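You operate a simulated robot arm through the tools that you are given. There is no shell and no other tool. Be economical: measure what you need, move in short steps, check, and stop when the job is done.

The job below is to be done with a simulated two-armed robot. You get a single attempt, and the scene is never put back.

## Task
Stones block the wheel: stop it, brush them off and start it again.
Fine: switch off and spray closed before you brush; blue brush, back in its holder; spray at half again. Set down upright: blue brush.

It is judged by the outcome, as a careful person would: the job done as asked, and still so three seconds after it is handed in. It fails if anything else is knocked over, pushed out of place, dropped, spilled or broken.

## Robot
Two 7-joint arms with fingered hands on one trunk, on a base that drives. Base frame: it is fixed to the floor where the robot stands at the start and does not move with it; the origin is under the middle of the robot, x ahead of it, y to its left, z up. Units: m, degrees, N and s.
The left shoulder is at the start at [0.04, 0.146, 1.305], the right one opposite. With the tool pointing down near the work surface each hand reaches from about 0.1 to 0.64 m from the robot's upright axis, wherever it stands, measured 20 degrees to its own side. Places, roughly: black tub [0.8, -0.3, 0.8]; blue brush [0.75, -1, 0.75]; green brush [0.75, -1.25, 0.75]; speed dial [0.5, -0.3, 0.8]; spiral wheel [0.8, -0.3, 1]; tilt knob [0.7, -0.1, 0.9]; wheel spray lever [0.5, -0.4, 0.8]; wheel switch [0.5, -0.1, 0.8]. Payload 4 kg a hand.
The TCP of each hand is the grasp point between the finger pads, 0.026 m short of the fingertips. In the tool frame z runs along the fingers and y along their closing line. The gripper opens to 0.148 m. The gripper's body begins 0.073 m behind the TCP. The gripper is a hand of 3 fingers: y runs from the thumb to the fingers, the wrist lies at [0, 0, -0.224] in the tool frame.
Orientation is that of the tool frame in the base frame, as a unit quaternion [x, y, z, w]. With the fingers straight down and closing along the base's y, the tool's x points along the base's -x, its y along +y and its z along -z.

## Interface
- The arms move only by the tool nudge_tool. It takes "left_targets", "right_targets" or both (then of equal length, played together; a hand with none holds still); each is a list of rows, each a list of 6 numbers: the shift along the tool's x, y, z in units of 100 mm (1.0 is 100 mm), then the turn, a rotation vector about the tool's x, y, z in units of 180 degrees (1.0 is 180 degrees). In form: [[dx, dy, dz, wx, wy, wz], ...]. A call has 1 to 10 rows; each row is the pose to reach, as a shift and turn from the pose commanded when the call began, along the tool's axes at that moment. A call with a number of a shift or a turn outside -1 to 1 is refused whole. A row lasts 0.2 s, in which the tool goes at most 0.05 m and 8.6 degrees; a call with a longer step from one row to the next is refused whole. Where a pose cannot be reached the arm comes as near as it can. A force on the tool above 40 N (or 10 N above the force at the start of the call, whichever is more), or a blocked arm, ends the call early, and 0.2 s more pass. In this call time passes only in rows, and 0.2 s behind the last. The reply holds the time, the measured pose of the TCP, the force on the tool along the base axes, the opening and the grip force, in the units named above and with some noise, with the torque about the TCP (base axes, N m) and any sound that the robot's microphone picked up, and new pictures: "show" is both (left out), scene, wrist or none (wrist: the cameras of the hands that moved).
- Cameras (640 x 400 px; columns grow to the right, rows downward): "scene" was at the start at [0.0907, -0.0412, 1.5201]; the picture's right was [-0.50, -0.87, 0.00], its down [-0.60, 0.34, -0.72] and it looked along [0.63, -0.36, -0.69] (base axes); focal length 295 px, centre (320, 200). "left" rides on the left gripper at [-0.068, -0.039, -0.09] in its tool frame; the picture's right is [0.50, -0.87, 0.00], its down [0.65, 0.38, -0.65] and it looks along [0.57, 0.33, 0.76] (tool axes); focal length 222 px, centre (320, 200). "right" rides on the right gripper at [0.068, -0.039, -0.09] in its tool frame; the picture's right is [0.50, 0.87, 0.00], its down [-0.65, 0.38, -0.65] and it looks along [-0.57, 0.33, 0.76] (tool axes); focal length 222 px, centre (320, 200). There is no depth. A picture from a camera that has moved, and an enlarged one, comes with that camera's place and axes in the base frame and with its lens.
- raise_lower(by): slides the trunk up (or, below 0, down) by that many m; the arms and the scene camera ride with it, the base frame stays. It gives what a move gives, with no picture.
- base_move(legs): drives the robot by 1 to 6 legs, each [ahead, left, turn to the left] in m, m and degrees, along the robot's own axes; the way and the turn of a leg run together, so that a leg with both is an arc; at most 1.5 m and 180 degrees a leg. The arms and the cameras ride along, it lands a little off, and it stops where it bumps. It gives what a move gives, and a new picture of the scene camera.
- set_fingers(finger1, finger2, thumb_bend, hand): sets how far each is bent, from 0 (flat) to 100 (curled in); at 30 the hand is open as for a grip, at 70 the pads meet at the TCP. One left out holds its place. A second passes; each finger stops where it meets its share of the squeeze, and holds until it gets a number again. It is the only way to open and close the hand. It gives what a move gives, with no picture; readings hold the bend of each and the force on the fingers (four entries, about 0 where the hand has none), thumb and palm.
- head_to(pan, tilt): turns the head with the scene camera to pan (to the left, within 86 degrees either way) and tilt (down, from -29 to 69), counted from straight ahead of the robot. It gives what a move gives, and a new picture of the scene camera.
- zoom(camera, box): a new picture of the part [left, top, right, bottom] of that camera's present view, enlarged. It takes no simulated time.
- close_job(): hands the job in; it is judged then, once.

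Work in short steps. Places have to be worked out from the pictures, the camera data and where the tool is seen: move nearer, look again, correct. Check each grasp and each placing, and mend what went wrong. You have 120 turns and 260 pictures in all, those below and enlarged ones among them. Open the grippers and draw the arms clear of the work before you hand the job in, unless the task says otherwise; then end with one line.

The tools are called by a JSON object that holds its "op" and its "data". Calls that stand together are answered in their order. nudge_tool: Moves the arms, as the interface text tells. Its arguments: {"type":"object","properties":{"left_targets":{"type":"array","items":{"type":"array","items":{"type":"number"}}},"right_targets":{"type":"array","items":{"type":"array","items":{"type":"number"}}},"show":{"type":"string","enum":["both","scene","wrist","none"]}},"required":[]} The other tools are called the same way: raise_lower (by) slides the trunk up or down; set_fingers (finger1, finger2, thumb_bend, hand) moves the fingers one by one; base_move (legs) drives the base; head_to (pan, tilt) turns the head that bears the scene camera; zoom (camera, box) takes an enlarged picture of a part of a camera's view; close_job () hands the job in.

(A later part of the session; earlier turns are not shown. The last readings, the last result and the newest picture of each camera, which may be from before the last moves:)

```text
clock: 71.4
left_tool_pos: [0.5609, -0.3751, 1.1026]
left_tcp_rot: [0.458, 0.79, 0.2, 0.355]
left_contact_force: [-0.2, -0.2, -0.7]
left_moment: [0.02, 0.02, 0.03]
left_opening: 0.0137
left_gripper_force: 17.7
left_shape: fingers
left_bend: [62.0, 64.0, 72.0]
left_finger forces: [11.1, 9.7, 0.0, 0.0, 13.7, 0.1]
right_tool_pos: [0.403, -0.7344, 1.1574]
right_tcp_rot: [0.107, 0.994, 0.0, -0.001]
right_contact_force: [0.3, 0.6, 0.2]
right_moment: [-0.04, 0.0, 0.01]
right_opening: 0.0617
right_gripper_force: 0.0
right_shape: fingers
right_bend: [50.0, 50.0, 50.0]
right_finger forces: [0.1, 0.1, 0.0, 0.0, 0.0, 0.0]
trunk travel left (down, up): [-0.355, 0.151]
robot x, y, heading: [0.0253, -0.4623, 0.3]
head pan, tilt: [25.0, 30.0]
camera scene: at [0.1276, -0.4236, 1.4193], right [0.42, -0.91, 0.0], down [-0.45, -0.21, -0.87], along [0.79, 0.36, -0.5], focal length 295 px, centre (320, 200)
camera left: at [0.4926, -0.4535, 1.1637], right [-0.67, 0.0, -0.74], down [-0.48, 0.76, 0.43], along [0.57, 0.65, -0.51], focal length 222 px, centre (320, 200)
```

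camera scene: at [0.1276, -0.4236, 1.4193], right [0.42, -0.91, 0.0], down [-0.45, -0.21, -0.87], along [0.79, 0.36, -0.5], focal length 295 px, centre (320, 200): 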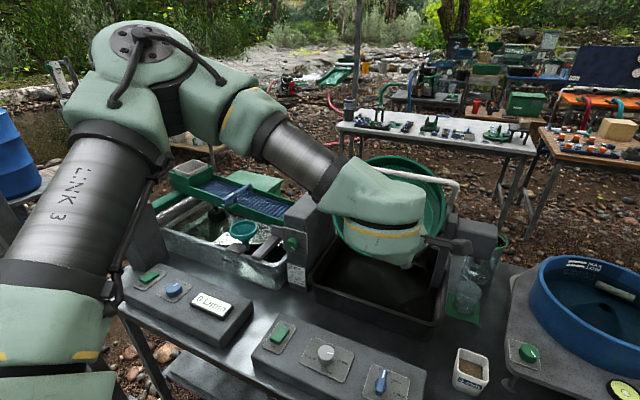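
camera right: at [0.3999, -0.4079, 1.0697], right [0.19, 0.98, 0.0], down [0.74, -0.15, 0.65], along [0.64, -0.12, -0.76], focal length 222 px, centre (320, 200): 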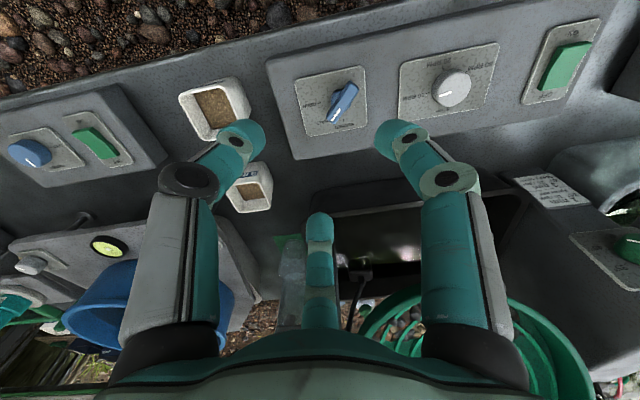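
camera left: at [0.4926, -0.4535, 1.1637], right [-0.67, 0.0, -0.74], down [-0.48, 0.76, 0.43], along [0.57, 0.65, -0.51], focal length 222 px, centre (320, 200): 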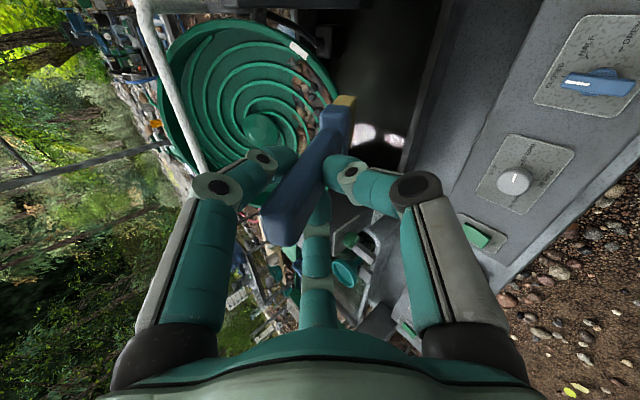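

{"op": "nudge_tool", "data": {"left_targets": [[-0.05, 0.3, 0.26, 0, 0, 0], [-0.1, 0.6, 0.52, 0, 0, 0], [-0.16, 0.88, 0.78, 0, 0, 0]], "show": "wrist"}}

{"op": "zoom", "data": {"camera": "left", "box": [140, 0, 440, 188]}}

{"op": "zoom", "data": {"camera": "scene", "box": [320, 130, 520, 280]}}

```text
clock: 72.2
left_tool_pos: [0.6739, -0.3467, 1.1146]
left_tcp_rot: [0.457, 0.79, 0.201, 0.355]
left_contact_force: [0.1, -0.7, 0.2]
left_moment: [-0.03, 0.02, 0.03]
left_opening: 0.0134
left_gripper_force: 17.0
left_shape: fingers
left_bend: [62.0, 64.0, 72.0]
left_finger forces: [11.2, 9.6, 0.1, 0.0, 13.7, 0.0]
right_tool_pos: [0.4033, -0.7349, 1.1566]
right_tcp_rot: [0.107, 0.994, 0.0, -0.001]
right_contact_force: [-0.4, -0.2, -1.1]
right_moment: [0.01, 0.0, 0.02]
right_opening: 0.0619
right_gripper_force: 0.0
right_shape: fingers
right_bend: [50.0, 50.0, 50.0]
right_finger forces: [0.0, 0.1, 0.0, 0.0, 0.1, 0.0]
trunk travel left (down, up): [-0.355, 0.151]
robot x, y, heading: [0.0246, -0.4597, 0.0]
head pan, tilt: [25.0, 30.0]
camera left: at [0.6062, -0.4248, 1.1763], right [-0.67, 0.0, -0.74], down [-0.48, 0.76, 0.43], along [0.57, 0.65, -0.51], focal length 222 px, centre (320, 200)
```

left: 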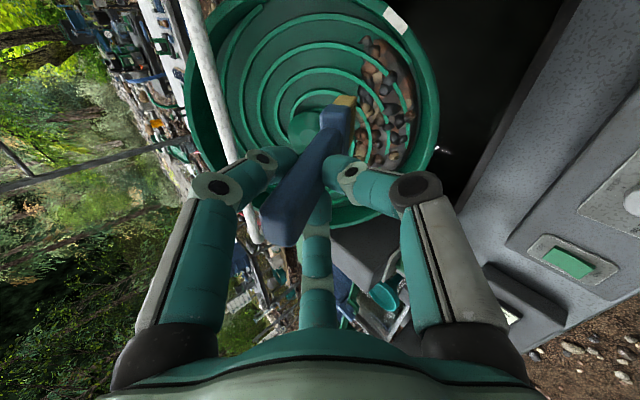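

```text
2.13 times, centred on (290, 94) of left
camera zoom: at [0.6062, -0.4248, 1.1763], right [-0.67, 0.0, -0.74], down [-0.48, 0.76, 0.43], along [0.57, 0.65, -0.51], focal length 473 px, centre (384, 426)
```

zoom: 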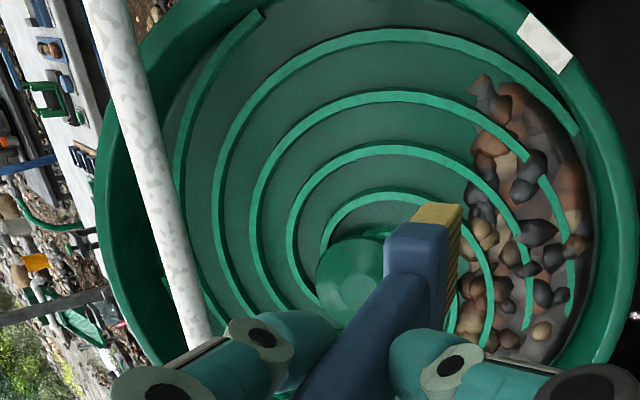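

```text
2.67 times, centred on (420, 205) of scene
camera zoom: at [0.1276, -0.4243, 1.4193], right [0.42, -0.91, 0.0], down [-0.45, -0.21, -0.87], along [0.79, 0.36, -0.5], focal length 787 px, centre (53, 187)
```

zoom: 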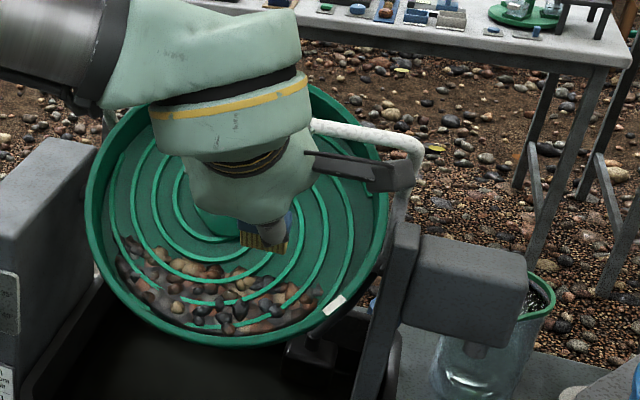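

Both cameras now show brush and stones well. The stones arc is (0.753,-0.236)→(0.73,-0.30)→(0.764,-0.392). I move to the left end above it and lower the bristles onto the disc.

{"op": "nudge_tool", "data": {"left_targets": [[0.33, 0.24, 0.05, 0, 0, 0], [0.66, 0.48, 0.1, 0, 0, 0], [0.99, 0.73, 0.14, 0, 0, 0]], "show": "none"}}

{"op": "nudge_tool", "data": {"left_targets": [[0.13, -0.21, 0.22, 0, 0, 0], [0.2, -0.34, 0.35, 0, 0, 0], [0.25, -0.42, 0.43, 0, 0, 0]], "show": "wrist"}}

{"op": "zoom", "data": {"camera": "scene", "box": [320, 130, 520, 280]}}

```text
clock: 73.0
left_tool_pos: [0.6933, -0.2215, 1.1148]
left_tcp_rot: [0.457, 0.79, 0.201, 0.357]
left_contact_force: [-0.1, -0.4, -0.8]
left_moment: [0.02, 0.04, 0.0]
left_opening: 0.0135
left_gripper_force: 17.4
left_shape: fingers
left_bend: [62.0, 64.0, 72.0]
left_finger forces: [11.2, 9.6, 0.0, 0.0, 13.5, 0.1]
right_tool_pos: [0.403, -0.7333, 1.1582]
right_tcp_rot: [0.107, 0.994, 0.001, 0.001]
right_contact_force: [0.2, 0.5, 0.3]
right_moment: [-0.04, 0.01, 0.01]
right_opening: 0.0619
right_gripper_force: 0.1
right_shape: fingers
right_bend: [50.0, 50.0, 50.0]
right_finger forces: [0.0, 0.0, 0.0, 0.1, 0.0, 0.1]
trunk travel left (down, up): [-0.355, 0.151]
robot x, y, heading: [0.0243, -0.4618, 0.0]
head pan, tilt: [25.0, 30.0]
```

```text
clock: 73.8
left_tool_pos: [0.6935, -0.2227, 1.0504]
left_tcp_rot: [0.457, 0.79, 0.2, 0.356]
left_contact_force: [-0.3, -0.5, -0.6]
left_moment: [0.01, -0.01, 0.04]
left_opening: 0.0134
left_gripper_force: 16.9
left_shape: fingers
left_bend: [62.0, 64.0, 72.0]
left_finger forces: [11.2, 9.4, 0.1, 0.1, 13.7, 0.0]
right_tool_pos: [0.4028, -0.735, 1.1565]
right_tcp_rot: [0.107, 0.994, 0.0, 0.0]
right_contact_force: [0.3, 1.1, 0.2]
right_moment: [0.02, 0.0, 0.01]
right_opening: 0.0618
right_gripper_force: 0.1
right_shape: fingers
right_bend: [50.0, 50.0, 50.0]
right_finger forces: [0.0, 0.0, 0.0, 0.1, 0.0, 0.0]
trunk travel left (down, up): [-0.355, 0.151]
robot x, y, heading: [0.0228, -0.4603, -0.0]
head pan, tilt: [25.0, 30.0]
camera left: at [0.6251, -0.3018, 1.1117], right [-0.67, 0.0, -0.75], down [-0.48, 0.76, 0.43], along [0.57, 0.65, -0.51], focal length 222 px, centre (320, 200)
```

left: 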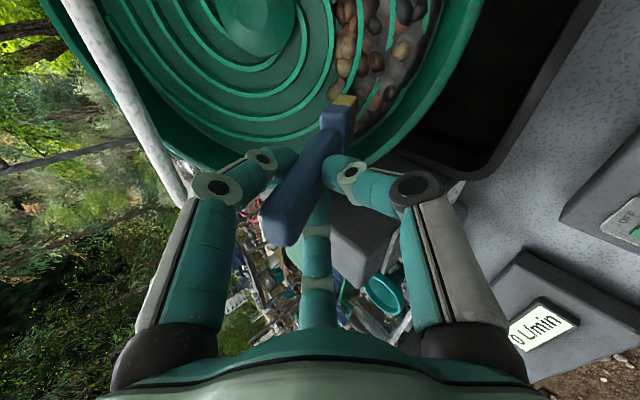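

```text
2.67 times, centred on (420, 205) of scene
camera zoom: at [0.1269, -0.4244, 1.4194], right [0.42, -0.91, 0.0], down [-0.45, -0.21, -0.87], along [0.79, 0.36, -0.5], focal length 787 px, centre (53, 187)
```

zoom: 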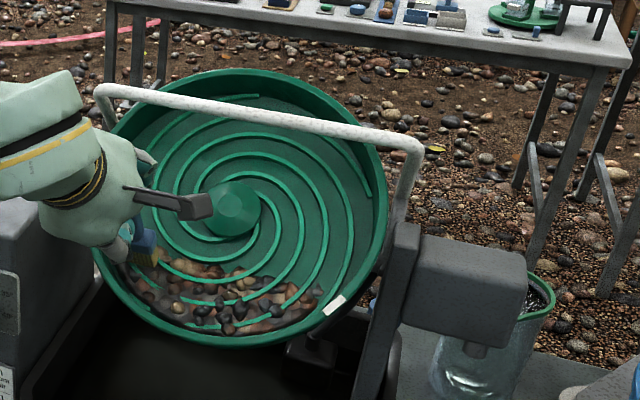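

Bristles are at the stones' left end but no contact yet. I lower up to 2 cm more in small steps until contact.

{"op": "nudge_tool", "data": {"left_targets": [[0.02, -0.03, 0.033, 0, 0, 0], [0.04, -0.065, 0.066, 0, 0, 0], [0.06, -0.1, 0.1, 0, 0, 0]], "show": "none"}}

{"op": "zoom", "data": {"camera": "scene", "box": [335, 180, 455, 270]}}

{"op": "zoom", "data": {"camera": "left", "box": [240, 40, 440, 165]}}

```text
clock: 74.6
left_tool_pos: [0.6936, -0.2238, 1.034]
left_tcp_rot: [0.457, 0.79, 0.201, 0.357]
left_contact_force: [0.8, 0.3, -0.6]
left_moment: [-0.02, -0.01, -0.03]
left_opening: 0.0136
left_gripper_force: 17.1
left_shape: fingers
left_bend: [62.0, 64.0, 72.0]
left_finger forces: [11.1, 9.3, 0.0, 0.1, 13.6, 0.1]
right_tool_pos: [0.4028, -0.7342, 1.1576]
right_tcp_rot: [0.107, 0.994, 0.001, -0.001]
right_contact_force: [-0.5, 0.3, -0.5]
right_moment: [0.0, -0.03, 0.03]
right_opening: 0.0619
right_gripper_force: 0.1
right_shape: fingers
right_bend: [50.0, 50.0, 50.0]
right_finger forces: [0.1, 0.0, 0.1, 0.0, 0.1, 0.0]
trunk travel left (down, up): [-0.355, 0.151]
robot x, y, heading: [0.0249, -0.461, -0.4]
head pan, tilt: [25.0, 30.0]
```

```text
4.44 times, centred on (395, 225) of scene
camera zoom: at [0.127, -0.424, 1.4194], right [0.42, -0.91, 0.0], down [-0.45, -0.21, -0.87], along [0.79, 0.36, -0.5], focal length 1312 px, centre (-13, 89)
```

zoom: 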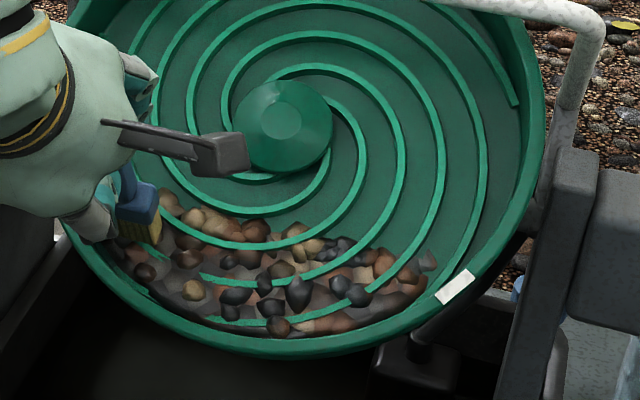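

```text
3.20 times, centred on (340, 102) of left
camera zoom: at [0.6245, -0.302, 1.0958], right [-0.67, 0.0, -0.75], down [-0.48, 0.76, 0.43], along [0.57, 0.65, -0.51], focal length 711 px, centre (256, 512)
```

zoom: 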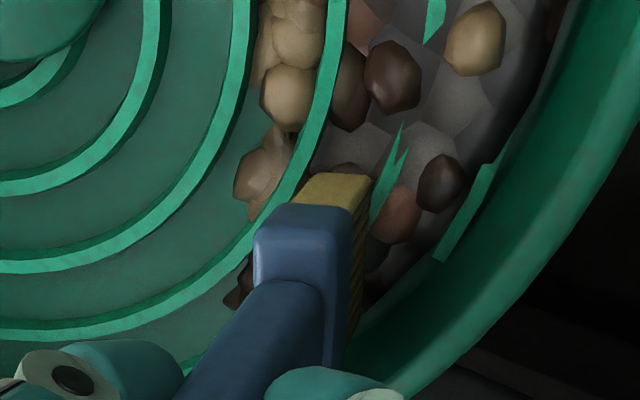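

The bristles are at the stones. I sweep along the arc to the right (first half) and look.

{"op": "nudge_tool", "data": {"left_targets": [[-0.18, -0.29, -0.06, 0, 0, 0], [-0.43, -0.55, -0.1, 0, 0, 0], [-0.73, -0.73, -0.09, 0, 0, 0]], "show": "none"}}

{"op": "zoom", "data": {"camera": "scene", "box": [335, 180, 455, 270]}}

{"op": "zoom", "data": {"camera": "left", "box": [240, 40, 440, 165]}}

```text
clock: 75.4
left_tool_pos: [0.6661, -0.3251, 1.0237]
left_tcp_rot: [0.457, 0.79, 0.201, 0.356]
left_contact_force: [0.8, -0.3, -0.3]
left_moment: [-0.01, 0.02, 0.01]
left_opening: 0.0132
left_gripper_force: 17.1
left_shape: fingers
left_bend: [62.0, 64.0, 72.0]
left_finger forces: [11.3, 9.4, 0.0, 0.1, 13.6, 0.0]
right_tool_pos: [0.4033, -0.7362, 1.1566]
right_tcp_rot: [0.107, 0.994, 0.001, -0.002]
right_contact_force: [-0.2, -0.6, -0.1]
right_moment: [0.02, -0.02, -0.03]
right_opening: 0.0615
right_gripper_force: 0.0
right_shape: fingers
right_bend: [50.0, 50.0, 50.0]
right_finger forces: [0.0, 0.1, 0.1, 0.0, 0.1, 0.0]
trunk travel left (down, up): [-0.355, 0.151]
robot x, y, heading: [0.0238, -0.4608, -0.3]
head pan, tilt: [25.0, 30.0]
```

```text
4.44 times, centred on (395, 225) of scene
camera zoom: at [0.1274, -0.4256, 1.4194], right [0.42, -0.91, 0.0], down [-0.45, -0.21, -0.87], along [0.79, 0.36, -0.5], focal length 1312 px, centre (-13, 89)
```

zoom: 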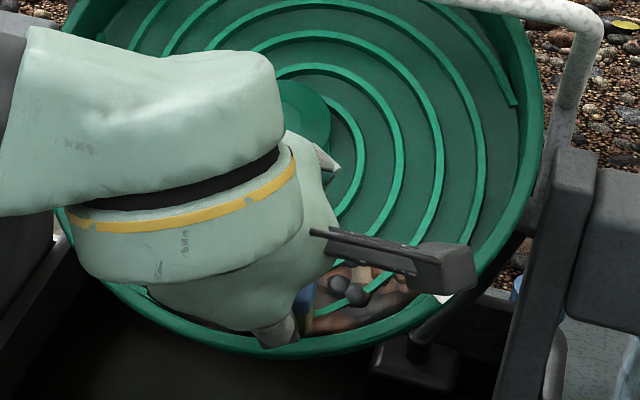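

```text
3.20 times, centred on (340, 102) of left
camera zoom: at [0.5993, -0.4037, 1.0832], right [-0.67, 0.0, -0.75], down [-0.48, 0.76, 0.43], along [0.57, 0.65, -0.51], focal length 711 px, centre (256, 512)
```

zoom: 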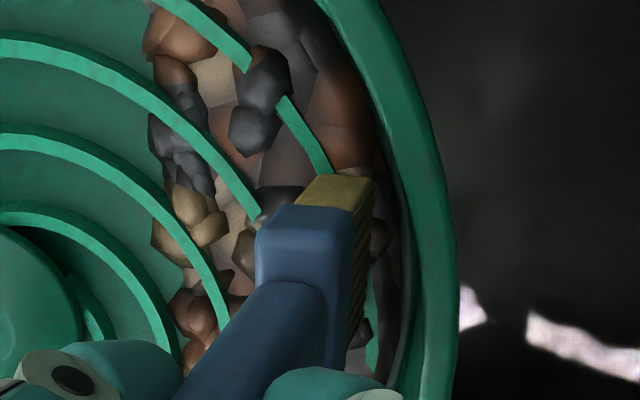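

No contact force so far; the disc surface is lower than assumed. I lower here by up to 1.5 cm and read the force.

{"op": "nudge_tool", "data": {"left_targets": [[0.02, -0.033, 0.033, 0, 0, 0], [0.04, -0.065, 0.066, 0, 0, 0], [0.057, -0.097, 0.1, 0, 0, 0]], "show": "none"}}

{"op": "zoom", "data": {"camera": "left", "box": [240, 40, 440, 165]}}

```text
clock: 76.2
left_tool_pos: [0.6658, -0.3251, 1.0095]
left_tcp_rot: [0.457, 0.789, 0.201, 0.357]
left_contact_force: [-3.5, -0.7, 6.2]
left_moment: [-0.02, -0.15, -0.02]
left_opening: 0.0134
left_gripper_force: 17.2
left_shape: fingers
left_bend: [62.0, 64.0, 73.0]
left_finger forces: [10.9, 11.1, 0.1, 0.0, 12.7, 0.1]
right_tool_pos: [0.4003, -0.735, 1.1583]
right_tcp_rot: [0.108, 0.994, 0.001, 0.0]
right_contact_force: [0.3, 0.5, 0.4]
right_moment: [0.05, -0.01, -0.03]
right_opening: 0.0619
right_gripper_force: 0.1
right_shape: fingers
right_bend: [50.0, 50.0, 50.0]
right_finger forces: [0.1, 0.0, 0.1, 0.0, 0.1, 0.0]
trunk travel left (down, up): [-0.355, 0.151]
robot x, y, heading: [0.0262, -0.4628, -0.2]
head pan, tilt: [25.0, 30.0]
```

```text
3.20 times, centred on (340, 102) of left
camera zoom: at [0.5974, -0.4024, 1.0699], right [-0.66, 0.0, -0.75], down [-0.49, 0.76, 0.43], along [0.57, 0.65, -0.51], focal length 711 px, centre (256, 512)
```

zoom: 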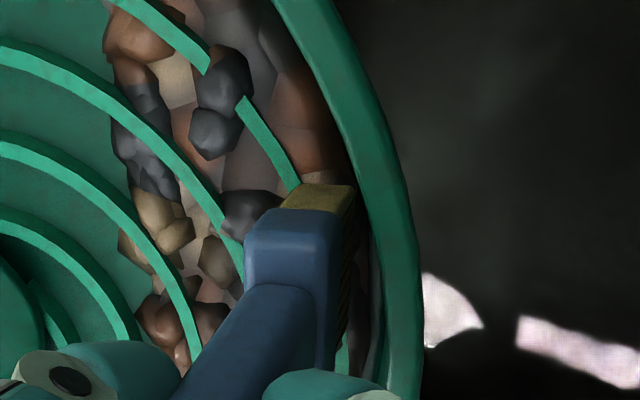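

Contact: 7 N along the disc normal, so the disc passes through [0.726, 0.915] with ~29.5° slope. I sweep along the disc to the right with this contact.

{"op": "nudge_tool", "data": {"left_targets": [[-0.13, -0.08, 0, 0, 0, 0], [-0.26, -0.15, 0, 0, 0, 0], [-0.4, -0.155, 0.02, 0, 0, 0], [-0.54, -0.16, 0.044, 0, 0, 0], [-0.68, -0.13, 0.08, 0, 0, 0], [-0.81, -0.093, 0.11, 0, 0, 0]], "show": "none"}}

{"op": "zoom", "data": {"camera": "left", "box": [200, 0, 440, 188]}}

{"op": "zoom", "data": {"camera": "scene", "box": [335, 180, 455, 270]}}

```text
clock: 77.6
left_tool_pos: [0.6937, -0.3996, 1.0269]
left_tcp_rot: [0.457, 0.789, 0.201, 0.357]
left_contact_force: [-9.6, 2.3, 7.9]
left_moment: [0.39, 0.16, 0.44]
left_opening: 0.0144
left_gripper_force: 25.6
left_shape: fingers
left_bend: [61.0, 63.0, 74.0]
left_finger forces: [13.7, 20.5, 0.0, 0.0, 17.0, 0.0]
right_tool_pos: [0.3998, -0.736, 1.1584]
right_tcp_rot: [0.106, 0.994, 0.0, 0.002]
right_contact_force: [0.1, 0.1, -0.9]
right_moment: [0.05, 0.0, -0.02]
right_opening: 0.062
right_gripper_force: 0.1
right_shape: fingers
right_bend: [50.0, 50.0, 50.0]
right_finger forces: [0.1, 0.0, 0.0, 0.0, 0.1, 0.1]
trunk travel left (down, up): [-0.355, 0.151]
robot x, y, heading: [0.0249, -0.4643, 0.1]
head pan, tilt: [25.0, 30.0]
```

```text
2.13 times, centred on (320, 94) of left
camera zoom: at [0.6262, -0.4767, 1.0872], right [-0.66, 0.0, -0.75], down [-0.48, 0.76, 0.43], along [0.57, 0.65, -0.51], focal length 473 px, centre (320, 426)
```

zoom: 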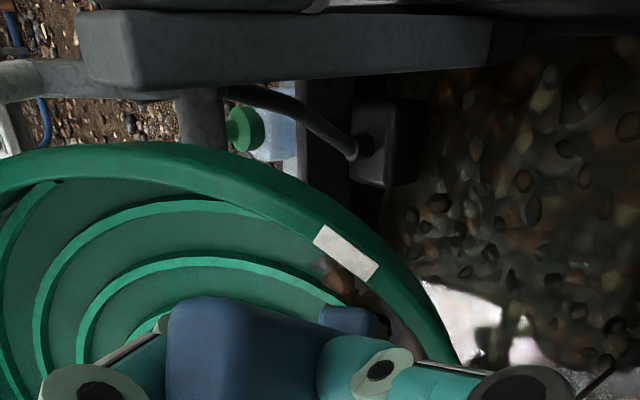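

```text
4.44 times, centred on (395, 225) of scene
camera zoom: at [0.1236, -0.4244, 1.4197], right [0.42, -0.91, 0.0], down [-0.45, -0.21, -0.87], along [0.79, 0.36, -0.5], focal length 1312 px, centre (-13, 89)
```

zoom: 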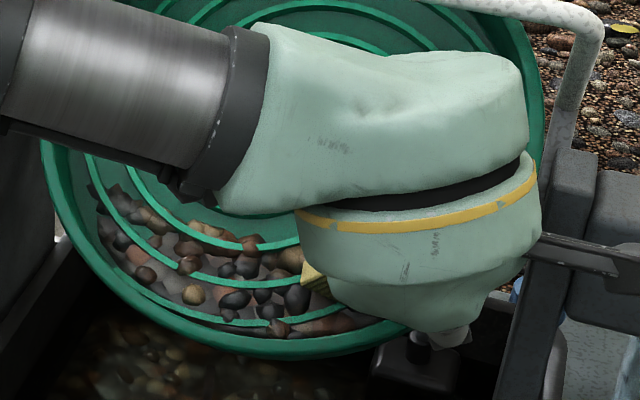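

Stones now show in the tub below, but the drag seems to have twisted the brush in my grip. I lift off ~4 cm along the normal and look.

{"op": "nudge_tool", "data": {"left_targets": [[-0.08, 0.14, -0.3, 0, 0, 0], [-0.1, 0.2, -0.5, 0, 0, 0]], "show": "both"}}

{"op": "zoom", "data": {"camera": "left", "box": [200, 0, 440, 250]}}

{"op": "zoom", "data": {"camera": "scene", "box": [310, 150, 490, 330]}}

```text
clock: 78.2
left_tool_pos: [0.6722, -0.3966, 1.0746]
left_tcp_rot: [0.457, 0.79, 0.201, 0.356]
left_contact_force: [-0.7, -0.2, 0.3]
left_moment: [0.01, 0.02, -0.02]
left_opening: 0.0141
left_gripper_force: 16.6
left_shape: fingers
left_bend: [61.0, 65.0, 74.0]
left_finger forces: [10.8, 7.7, 0.0, 0.1, 14.7, 0.0]
right_tool_pos: [0.4013, -0.7343, 1.1586]
right_tcp_rot: [0.107, 0.994, 0.001, 0.0]
right_contact_force: [0.3, 0.2, -0.2]
right_moment: [0.03, 0.01, 0.01]
right_opening: 0.062
right_gripper_force: 0.0
right_shape: fingers
right_bend: [50.0, 50.0, 50.0]
right_finger forces: [0.0, 0.0, 0.1, 0.0, 0.0, 0.1]
trunk travel left (down, up): [-0.355, 0.151]
robot x, y, heading: [0.0252, -0.4582, -0.2]
head pan, tilt: [25.0, 30.0]
camera scene: at [0.1252, -0.4244, 1.4195], right [0.42, -0.91, 0.0], down [-0.45, -0.21, -0.87], along [0.79, 0.36, -0.5], focal length 295 px, centre (320, 200)
camera left: at [0.6048, -0.4754, 1.1352], right [-0.67, 0.0, -0.75], down [-0.48, 0.76, 0.43], along [0.57, 0.65, -0.51], focal length 222 px, centre (320, 200)
```

scene: 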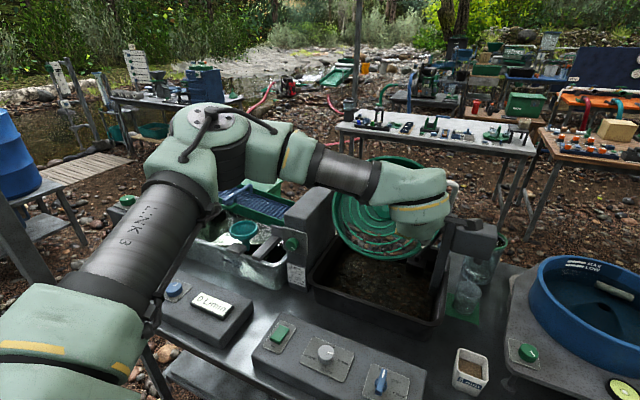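
left: 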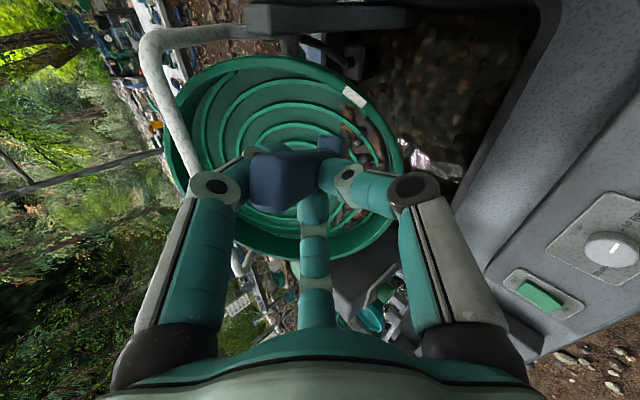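

```text
1.60 times, centred on (320, 125) of left
camera zoom: at [0.6048, -0.4754, 1.1352], right [-0.67, 0.0, -0.75], down [-0.48, 0.76, 0.43], along [0.57, 0.65, -0.51], focal length 355 px, centre (320, 320)
```

zoom: 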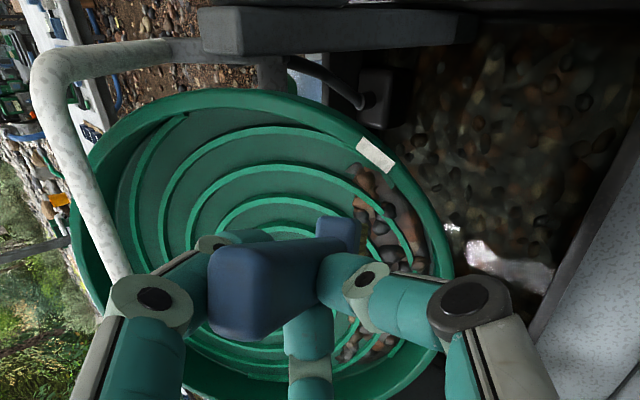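

```text
2.22 times, centred on (400, 240) of scene
camera zoom: at [0.1252, -0.4244, 1.4195], right [0.42, -0.91, 0.0], down [-0.45, -0.21, -0.87], along [0.79, 0.36, -0.5], focal length 656 px, centre (142, 111)
```

zoom: 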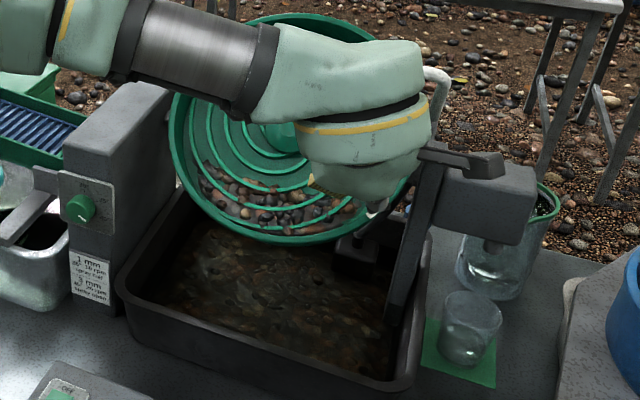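

The brush turned only ~11° in the grip, and the tub now holds stones, so brushing works. I re-contact at the right end and sweep back to the left.

{"op": "nudge_tool", "data": {"left_targets": [[-0.05, -0.15, 0.26, 0, 0, 0], [-0.09, -0.25, 0.42, 0, 0, 0], [-0.107, -0.31, 0.52, 0, 0, 0]], "show": "none"}}

{"op": "nudge_tool", "data": {"left_targets": [[0.17, 0.005, -0.03, 0, 0, 0], [0.34, 0.01, -0.056, 0, 0, 0], [0.5, 0.023, -0.08, 0, 0, 0], [0.67, 0.037, -0.104, 0, 0, 0], [0.82, 0.075, -0.12, 0, 0, 0], [0.975, 0.112, -0.133, 0, 0, 0]], "show": "none"}}

{"op": "nudge_tool", "data": {"left_targets": [[0.13, 0.075, 0, 0, 0, 0], [0.26, 0.15, 0, 0, 0, 0], [0.36, 0.27, 0.02, 0, 0, 0], [0.466, 0.395, 0.037, 0, 0, 0], [0.55, 0.52, 0.06, 0, 0, 0], [0.616, 0.633, 0.081, 0, 0, 0]], "show": "both"}}

{"op": "zoom", "data": {"camera": "scene", "box": [310, 150, 490, 330]}}

```text
clock: 79.0
left_tool_pos: [0.699, -0.4234, 1.0235]
left_tcp_rot: [0.459, 0.79, 0.2, 0.355]
left_contact_force: [-3.0, 0.3, 5.4]
left_moment: [0.23, -0.09, 0.24]
left_opening: 0.0153
left_gripper_force: 20.1
left_shape: fingers
left_bend: [59.0, 72.0, 73.0]
left_finger forces: [10.5, 17.0, 0.1, 0.1, 12.7, 0.1]
right_tool_pos: [0.4034, -0.7348, 1.1569]
right_tcp_rot: [0.107, 0.994, 0.001, 0.0]
right_contact_force: [1.0, 0.6, 0.1]
right_moment: [-0.01, 0.06, 0.04]
right_opening: 0.0616
right_gripper_force: 0.0
right_shape: fingers
right_bend: [50.0, 50.0, 50.0]
right_finger forces: [0.0, 0.1, 0.0, 0.1, 0.0, 0.0]
trunk travel left (down, up): [-0.355, 0.151]
robot x, y, heading: [0.0257, -0.461, -0.1]
head pan, tilt: [25.0, 30.0]
```

```text
clock: 80.4
left_tool_pos: [0.6631, -0.3306, 1.0023]
left_tcp_rot: [0.457, 0.79, 0.201, 0.356]
left_contact_force: [-2.0, -1.9, 1.1]
left_moment: [0.0, -0.07, -0.04]
left_opening: 0.0146
left_gripper_force: 17.3
left_shape: fingers
left_bend: [59.0, 71.0, 74.0]
left_finger forces: [12.5, 8.7, 0.0, 0.1, 13.1, 0.0]
right_tool_pos: [0.4026, -0.7348, 1.1579]
right_tcp_rot: [0.108, 0.994, 0.001, 0.0]
right_contact_force: [0.0, -0.4, 0.0]
right_moment: [0.01, -0.03, -0.03]
right_opening: 0.0619
right_gripper_force: 0.1
right_shape: fingers
right_bend: [50.0, 50.0, 50.0]
right_finger forces: [0.0, 0.0, 0.0, 0.1, 0.0, 0.0]
trunk travel left (down, up): [-0.355, 0.151]
robot x, y, heading: [0.0307, -0.4645, -0.2]
head pan, tilt: [25.0, 30.0]
```

```text
clock: 81.8
left_tool_pos: [0.6838, -0.248, 1.0161]
left_tcp_rot: [0.458, 0.789, 0.201, 0.356]
left_contact_force: [-6.9, 0.1, 8.8]
left_moment: [-0.05, -0.05, -0.06]
left_opening: 0.0146
left_gripper_force: 19.0
left_shape: fingers
left_bend: [59.0, 71.0, 76.0]
left_finger forces: [13.8, 6.8, 0.0, 0.1, 18.7, 0.0]
right_tool_pos: [0.4003, -0.7352, 1.1573]
right_tcp_rot: [0.107, 0.994, 0.002, 0.001]
right_contact_force: [-0.5, 0.2, -0.7]
right_moment: [-0.01, 0.02, -0.02]
right_opening: 0.062
right_gripper_force: 0.0
right_shape: fingers
right_bend: [50.0, 50.0, 50.0]
right_finger forces: [0.0, 0.0, 0.0, 0.0, 0.1, 0.0]
trunk travel left (down, up): [-0.355, 0.151]
robot x, y, heading: [0.0272, -0.4607, 0.0]
head pan, tilt: [25.0, 30.0]
camera scene: at [0.1239, -0.4253, 1.4197], right [0.42, -0.91, 0.0], down [-0.45, -0.21, -0.87], along [0.79, 0.36, -0.5], focal length 295 px, centre (320, 200)
camera left: at [0.6159, -0.3255, 1.0773], right [-0.66, 0.0, -0.75], down [-0.48, 0.76, 0.43], along [0.57, 0.65, -0.51], focal length 222 px, centre (320, 200)
```

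scene: 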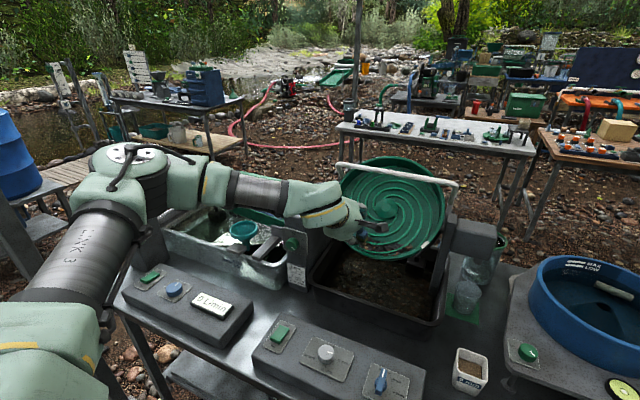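
left: 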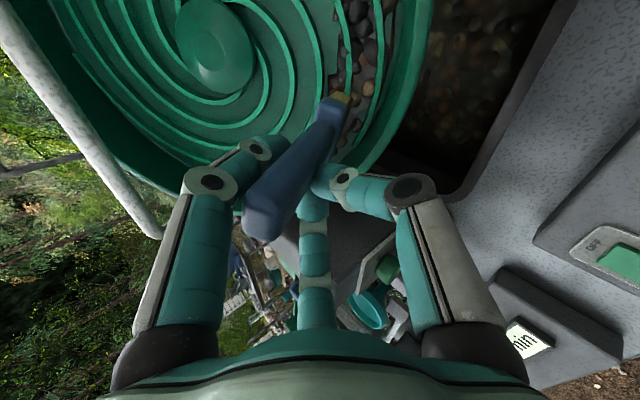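

```text
2.22 times, centred on (400, 240) of scene
camera zoom: at [0.1239, -0.4253, 1.4197], right [0.42, -0.91, 0.0], down [-0.45, -0.21, -0.87], along [0.79, 0.36, -0.5], focal length 656 px, centre (142, 111)
```

zoom: 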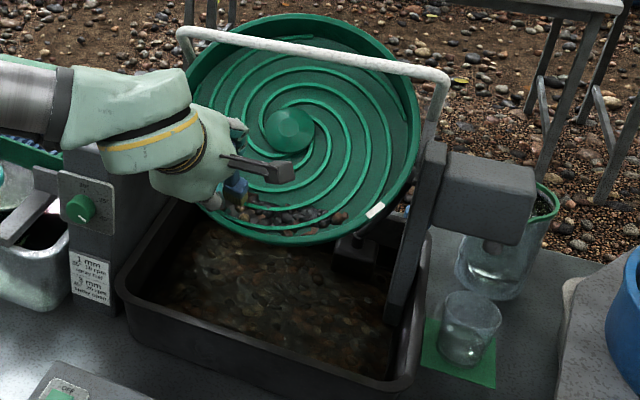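

The heap is visibly smaller. I sweep back right along the remaining strip (slightly closer to the rim).

{"op": "nudge_tool", "data": {"left_targets": [[-0.1, -0.12, -0.03, 0, 0, 0], [-0.2, -0.26, -0.06, 0, 0, 0], [-0.31, -0.4, -0.085, 0, 0, 0], [-0.45, -0.48, -0.09, 0, 0, 0], [-0.6, -0.56, -0.095, 0, 0, 0], [-0.75, -0.64, -0.095, 0, 0, 0]], "show": "none"}}

{"op": "nudge_tool", "data": {"left_targets": [[-0.13, -0.07, 0, 0, 0, 0], [-0.27, -0.09, 0.015, 0, 0, 0], [-0.4, -0.1, 0.04, 0, 0, 0], [-0.54, -0.08, 0.065, 0, 0, 0], [-0.68, -0.05, 0.09, 0, 0, 0]], "show": "none"}}

{"op": "zoom", "data": {"camera": "scene", "box": [310, 150, 490, 330]}}

{"op": "zoom", "data": {"camera": "left", "box": [200, 0, 440, 250]}}

```text
clock: 83.2
left_tool_pos: [0.6657, -0.3441, 1.0077]
left_tcp_rot: [0.457, 0.791, 0.201, 0.354]
left_contact_force: [0.2, 0.7, -0.4]
left_moment: [0.01, 0.03, 0.02]
left_opening: 0.0143
left_gripper_force: 17.5
left_shape: fingers
left_bend: [59.0, 72.0, 76.0]
left_finger forces: [12.1, 7.2, 0.0, 0.0, 15.4, 0.0]
right_tool_pos: [0.4028, -0.7357, 1.1571]
right_tcp_rot: [0.107, 0.994, 0.0, -0.001]
right_contact_force: [1.1, 0.6, 0.7]
right_moment: [-0.01, -0.01, -0.02]
right_opening: 0.0616
right_gripper_force: 0.1
right_shape: fingers
right_bend: [50.0, 50.0, 50.0]
right_finger forces: [0.0, 0.1, 0.0, 0.1, 0.0, 0.0]
trunk travel left (down, up): [-0.355, 0.151]
robot x, y, heading: [0.0277, -0.4628, -0.1]
head pan, tilt: [25.0, 30.0]
```

```text
clock: 84.4
left_tool_pos: [0.691, -0.4057, 1.0262]
left_tcp_rot: [0.458, 0.789, 0.201, 0.356]
left_contact_force: [-0.3, 3.2, 2.5]
left_moment: [0.21, -0.08, 0.21]
left_opening: 0.0146
left_gripper_force: 18.7
left_shape: fingers
left_bend: [59.0, 72.0, 75.0]
left_finger forces: [11.3, 14.0, 0.1, 0.0, 12.1, 0.0]
right_tool_pos: [0.4021, -0.7342, 1.1581]
right_tcp_rot: [0.107, 0.994, 0.0, -0.001]
right_contact_force: [0.0, -0.3, -0.2]
right_moment: [0.02, 0.01, -0.04]
right_opening: 0.0621
right_gripper_force: 0.0
right_shape: fingers
right_bend: [50.0, 50.0, 50.0]
right_finger forces: [0.0, 0.1, 0.0, 0.0, 0.1, 0.0]
trunk travel left (down, up): [-0.355, 0.151]
robot x, y, heading: [0.0232, -0.4612, -0.1]
head pan, tilt: [25.0, 30.0]
```

```text
2.22 times, centred on (400, 240) of scene
camera zoom: at [0.1262, -0.4243, 1.4194], right [0.42, -0.91, 0.0], down [-0.45, -0.21, -0.87], along [0.79, 0.36, -0.5], focal length 656 px, centre (142, 111)
```

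zoom: 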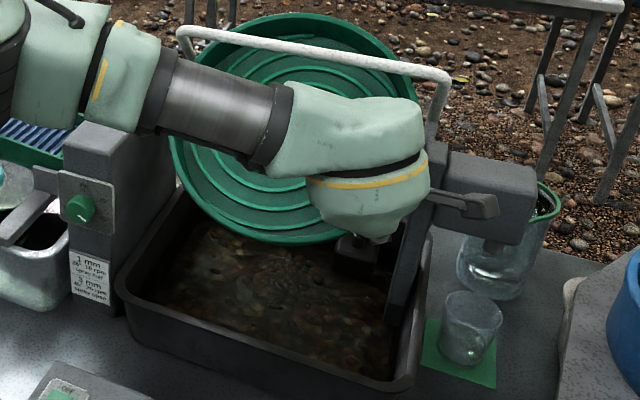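

```text
1.60 times, centred on (320, 125) of left
camera zoom: at [0.6243, -0.4835, 1.0858], right [-0.67, 0.0, -0.75], down [-0.48, 0.76, 0.43], along [0.57, 0.65, -0.51], focal length 355 px, centre (320, 320)
```

zoom: 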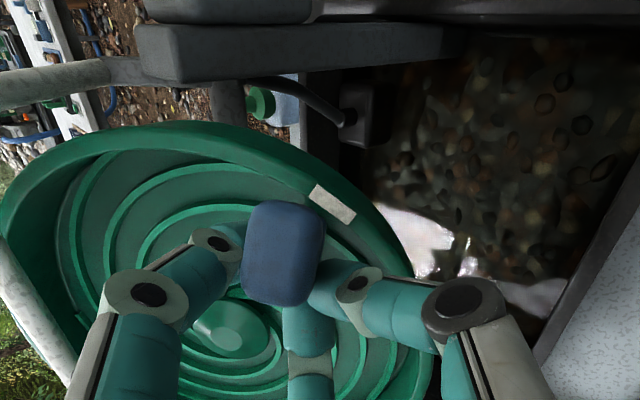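

The wheel looks clear of stones. I lift off along the normal and check both wheel and brush.

{"op": "nudge_tool", "data": {"left_targets": [[-0.05, 0.1, -0.3, 0, 0, 0], [-0.08, 0.18, -0.55, 0, 0, 0], [-0.05, 0.1, -0.9, 0, 0, 0], [0.0, 0.0, -1, 0, 0, 0]], "show": "both"}}

{"op": "zoom", "data": {"camera": "scene", "box": [310, 130, 490, 280]}}

{"op": "zoom", "data": {"camera": "left", "box": [160, 0, 460, 250]}}

```text
clock: 85.4
left_tool_pos: [0.617, -0.4053, 1.0916]
left_tcp_rot: [0.457, 0.79, 0.201, 0.355]
left_contact_force: [0.9, -0.3, -0.6]
left_moment: [0.03, 0.02, -0.01]
left_opening: 0.0144
left_gripper_force: 17.1
left_shape: fingers
left_bend: [59.0, 72.0, 75.0]
left_finger forces: [11.8, 7.1, 0.0, 0.0, 15.2, 0.0]
right_tool_pos: [0.4034, -0.7351, 1.1568]
right_tcp_rot: [0.107, 0.994, 0.0, 0.0]
right_contact_force: [-0.2, -0.2, 0.3]
right_moment: [0.02, 0.02, 0.0]
right_opening: 0.0618
right_gripper_force: 0.1
right_shape: fingers
right_bend: [50.0, 50.0, 50.0]
right_finger forces: [0.0, 0.0, 0.1, 0.1, 0.0, 0.0]
trunk travel left (down, up): [-0.355, 0.151]
robot x, y, heading: [0.0239, -0.4636, 0.1]
head pan, tilt: [25.0, 30.0]
camera scene: at [0.1267, -0.4245, 1.4194], right [0.42, -0.91, 0.0], down [-0.45, -0.21, -0.87], along [0.79, 0.36, -0.5], focal length 295 px, centre (320, 200)
camera left: at [0.5498, -0.483, 1.1522], right [-0.67, 0.0, -0.75], down [-0.48, 0.76, 0.43], along [0.57, 0.65, -0.51], focal length 222 px, centre (320, 200)
```

scene: 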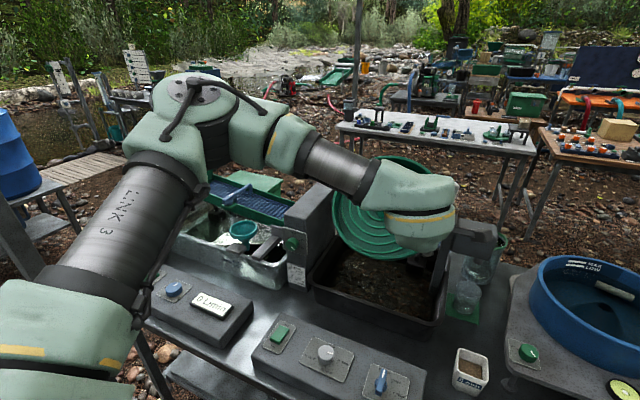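
left: 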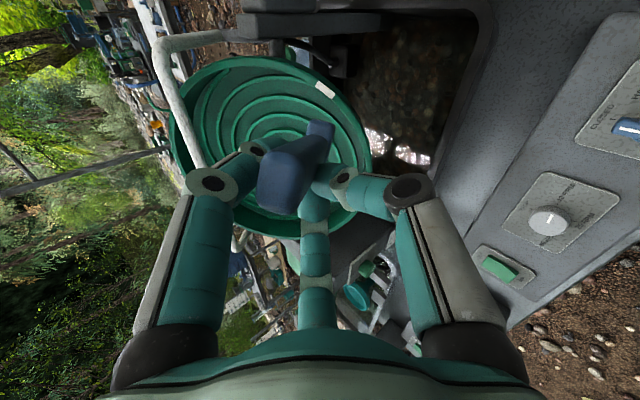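

```text
2.67 times, centred on (400, 205) of scene
camera zoom: at [0.1267, -0.4245, 1.4194], right [0.42, -0.91, 0.0], down [-0.45, -0.21, -0.87], along [0.79, 0.36, -0.5], focal length 787 px, centre (107, 187)
```

zoom: 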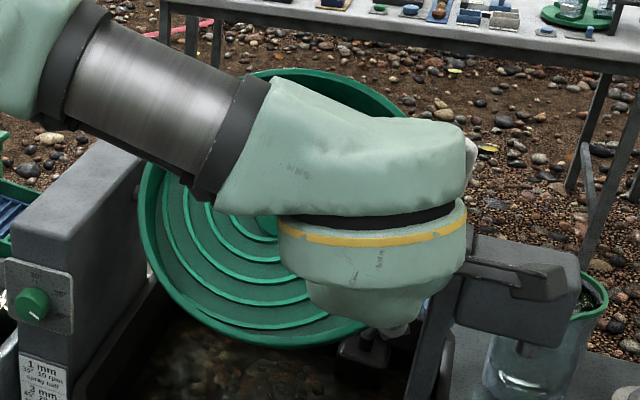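

```text
1.60 times, centred on (310, 125) of left
camera zoom: at [0.5498, -0.483, 1.1522], right [-0.67, 0.0, -0.75], down [-0.48, 0.76, 0.43], along [0.57, 0.65, -0.51], focal length 355 px, centre (336, 320)
```

zoom: 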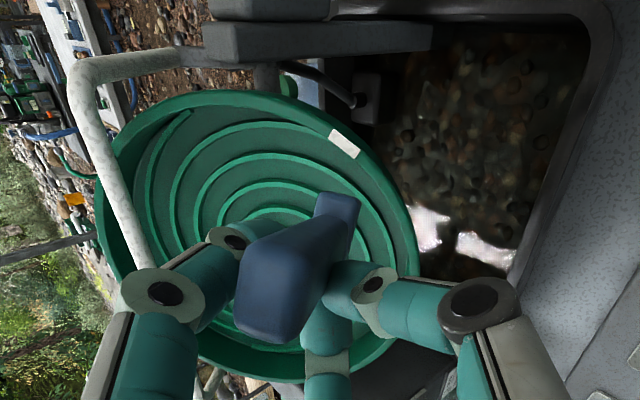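

The wheel is clean and the brush still held, though its axis shifted ~11° in the grip. I retract and rotate the hand back so that the brush hangs vertical again.

{"op": "nudge_tool", "data": {"left_targets": [[0.12, -0.2, -0.43, 0, 0, 0], [0.25, -0.45, -0.88, 0, 0, 0], [0.25, -0.45, -0.88, 0.035, 0.02, 0], [0.25, -0.45, -0.88, 0.07, 0.04, 0], [0.25, -0.45, -0.88, 0.105, 0.06, 0], [0.25, -0.45, -0.88, 0.14, 0.08, 0], [0.25, -0.45, -0.88, 0.175, 0.1, 0], [0.25, -0.45, -0.88, 0.2, 0.115, 0]], "show": "both"}}

{"op": "zoom", "data": {"camera": "right", "box": [320, 0, 640, 200]}}

{"op": "zoom", "data": {"camera": "left", "box": [160, 0, 460, 250]}}

```text
refused: row 2 steps farther than a row can; nothing moved
```

```text
2.00 times, centred on (480, 100) of right
camera zoom: at [0.3284, -0.7601, 1.2484], right [-0.3, 0.95, 0.0], down [0.72, 0.23, 0.65], along [0.62, 0.2, -0.76], focal length 444 px, centre (0, 400)
```

zoom: 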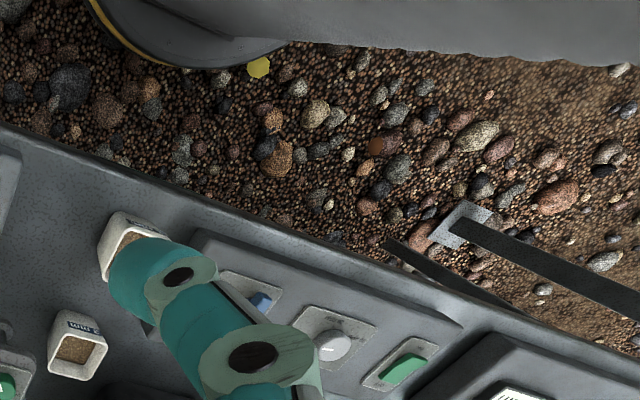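

```text
1.60 times, centred on (310, 125) of left
camera zoom: at [0.5498, -0.483, 1.1522], right [-0.67, 0.0, -0.75], down [-0.48, 0.76, 0.43], along [0.57, 0.65, -0.51], focal length 355 px, centre (336, 320)
```

zoom: 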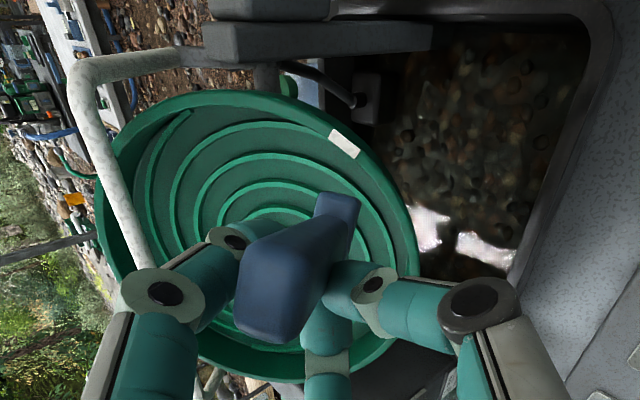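

One step was too long; I resend with shorter rows.

{"op": "nudge_tool", "data": {"left_targets": [[0.08, -0.15, -0.29, 0, 0, 0], [0.16, -0.3, -0.58, 0.035, 0.02, 0], [0.25, -0.45, -0.88, 0.07, 0.04, 0], [0.25, -0.45, -0.88, 0.105, 0.06, 0], [0.25, -0.45, -0.88, 0.14, 0.08, 0], [0.25, -0.45, -0.88, 0.175, 0.1, 0], [0.25, -0.45, -0.88, 0.2, 0.115, 0]], "show": "both"}}

{"op": "zoom", "data": {"camera": "left", "box": [160, 0, 460, 250]}}

```text
clock: 87.0
left_tool_pos: [0.5174, -0.4056, 1.112]
left_tcp_rot: [0.501, 0.864, 0.024, 0.051]
left_contact_force: [0.3, -0.3, 0.1]
left_moment: [-0.01, 0.03, 0.03]
left_opening: 0.0141
left_gripper_force: 16.9
left_shape: fingers
left_bend: [59.0, 72.0, 75.0]
left_finger forces: [11.6, 6.8, 0.1, 0.1, 14.9, 0.0]
right_tool_pos: [0.4029, -0.7341, 1.1578]
right_tcp_rot: [0.107, 0.994, 0.0, -0.001]
right_contact_force: [-1.0, 0.5, -0.1]
right_moment: [-0.01, -0.04, -0.01]
right_opening: 0.0617
right_gripper_force: 0.2
right_shape: fingers
right_bend: [50.0, 50.0, 50.0]
right_finger forces: [0.1, 0.0, 0.0, 0.0, 0.0, 0.0]
trunk travel left (down, up): [-0.355, 0.151]
robot x, y, heading: [0.0269, -0.4621, -0.0]
head pan, tilt: [25.0, 30.0]
camera scene: at [0.1274, -0.4244, 1.4193], right [0.42, -0.91, 0.0], down [-0.45, -0.21, -0.87], along [0.79, 0.36, -0.5], focal length 295 px, centre (320, 200)
camera left: at [0.5072, -0.4829, 1.202], right [-0.99, 0.0, -0.11], down [-0.07, 0.76, 0.64], along [0.09, 0.65, -0.76], focal length 222 px, centre (320, 200)
```

scene: 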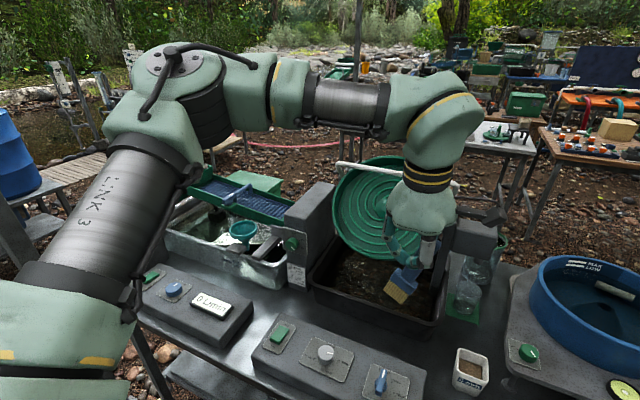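
left: 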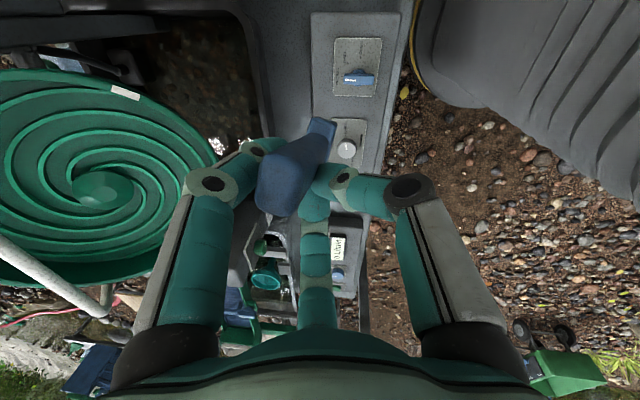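

```text
1.60 times, centred on (310, 125) of left
camera zoom: at [0.5072, -0.4829, 1.202], right [-0.99, 0.0, -0.11], down [-0.07, 0.76, 0.64], along [0.09, 0.65, -0.76], focal length 355 px, centre (336, 320)
```

zoom: 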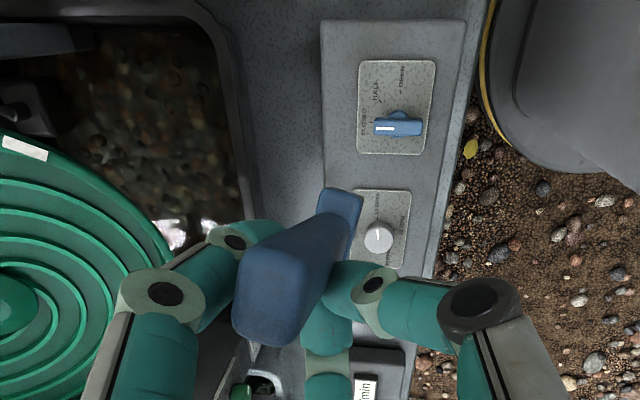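

{"op": "zoom", "data": {"camera": "scene", "box": [350, 200, 470, 320]}}

```text
3.33 times, centred on (410, 260) of scene
camera zoom: at [0.1274, -0.4244, 1.4193], right [0.42, -0.91, 0.0], down [-0.45, -0.21, -0.87], along [0.79, 0.36, -0.5], focal length 984 px, centre (20, 0)
```

zoom: 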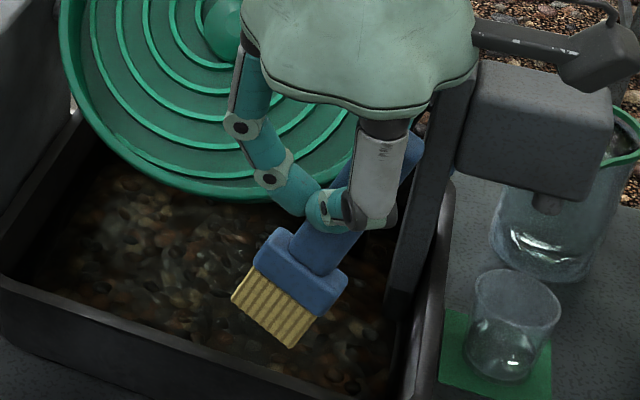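

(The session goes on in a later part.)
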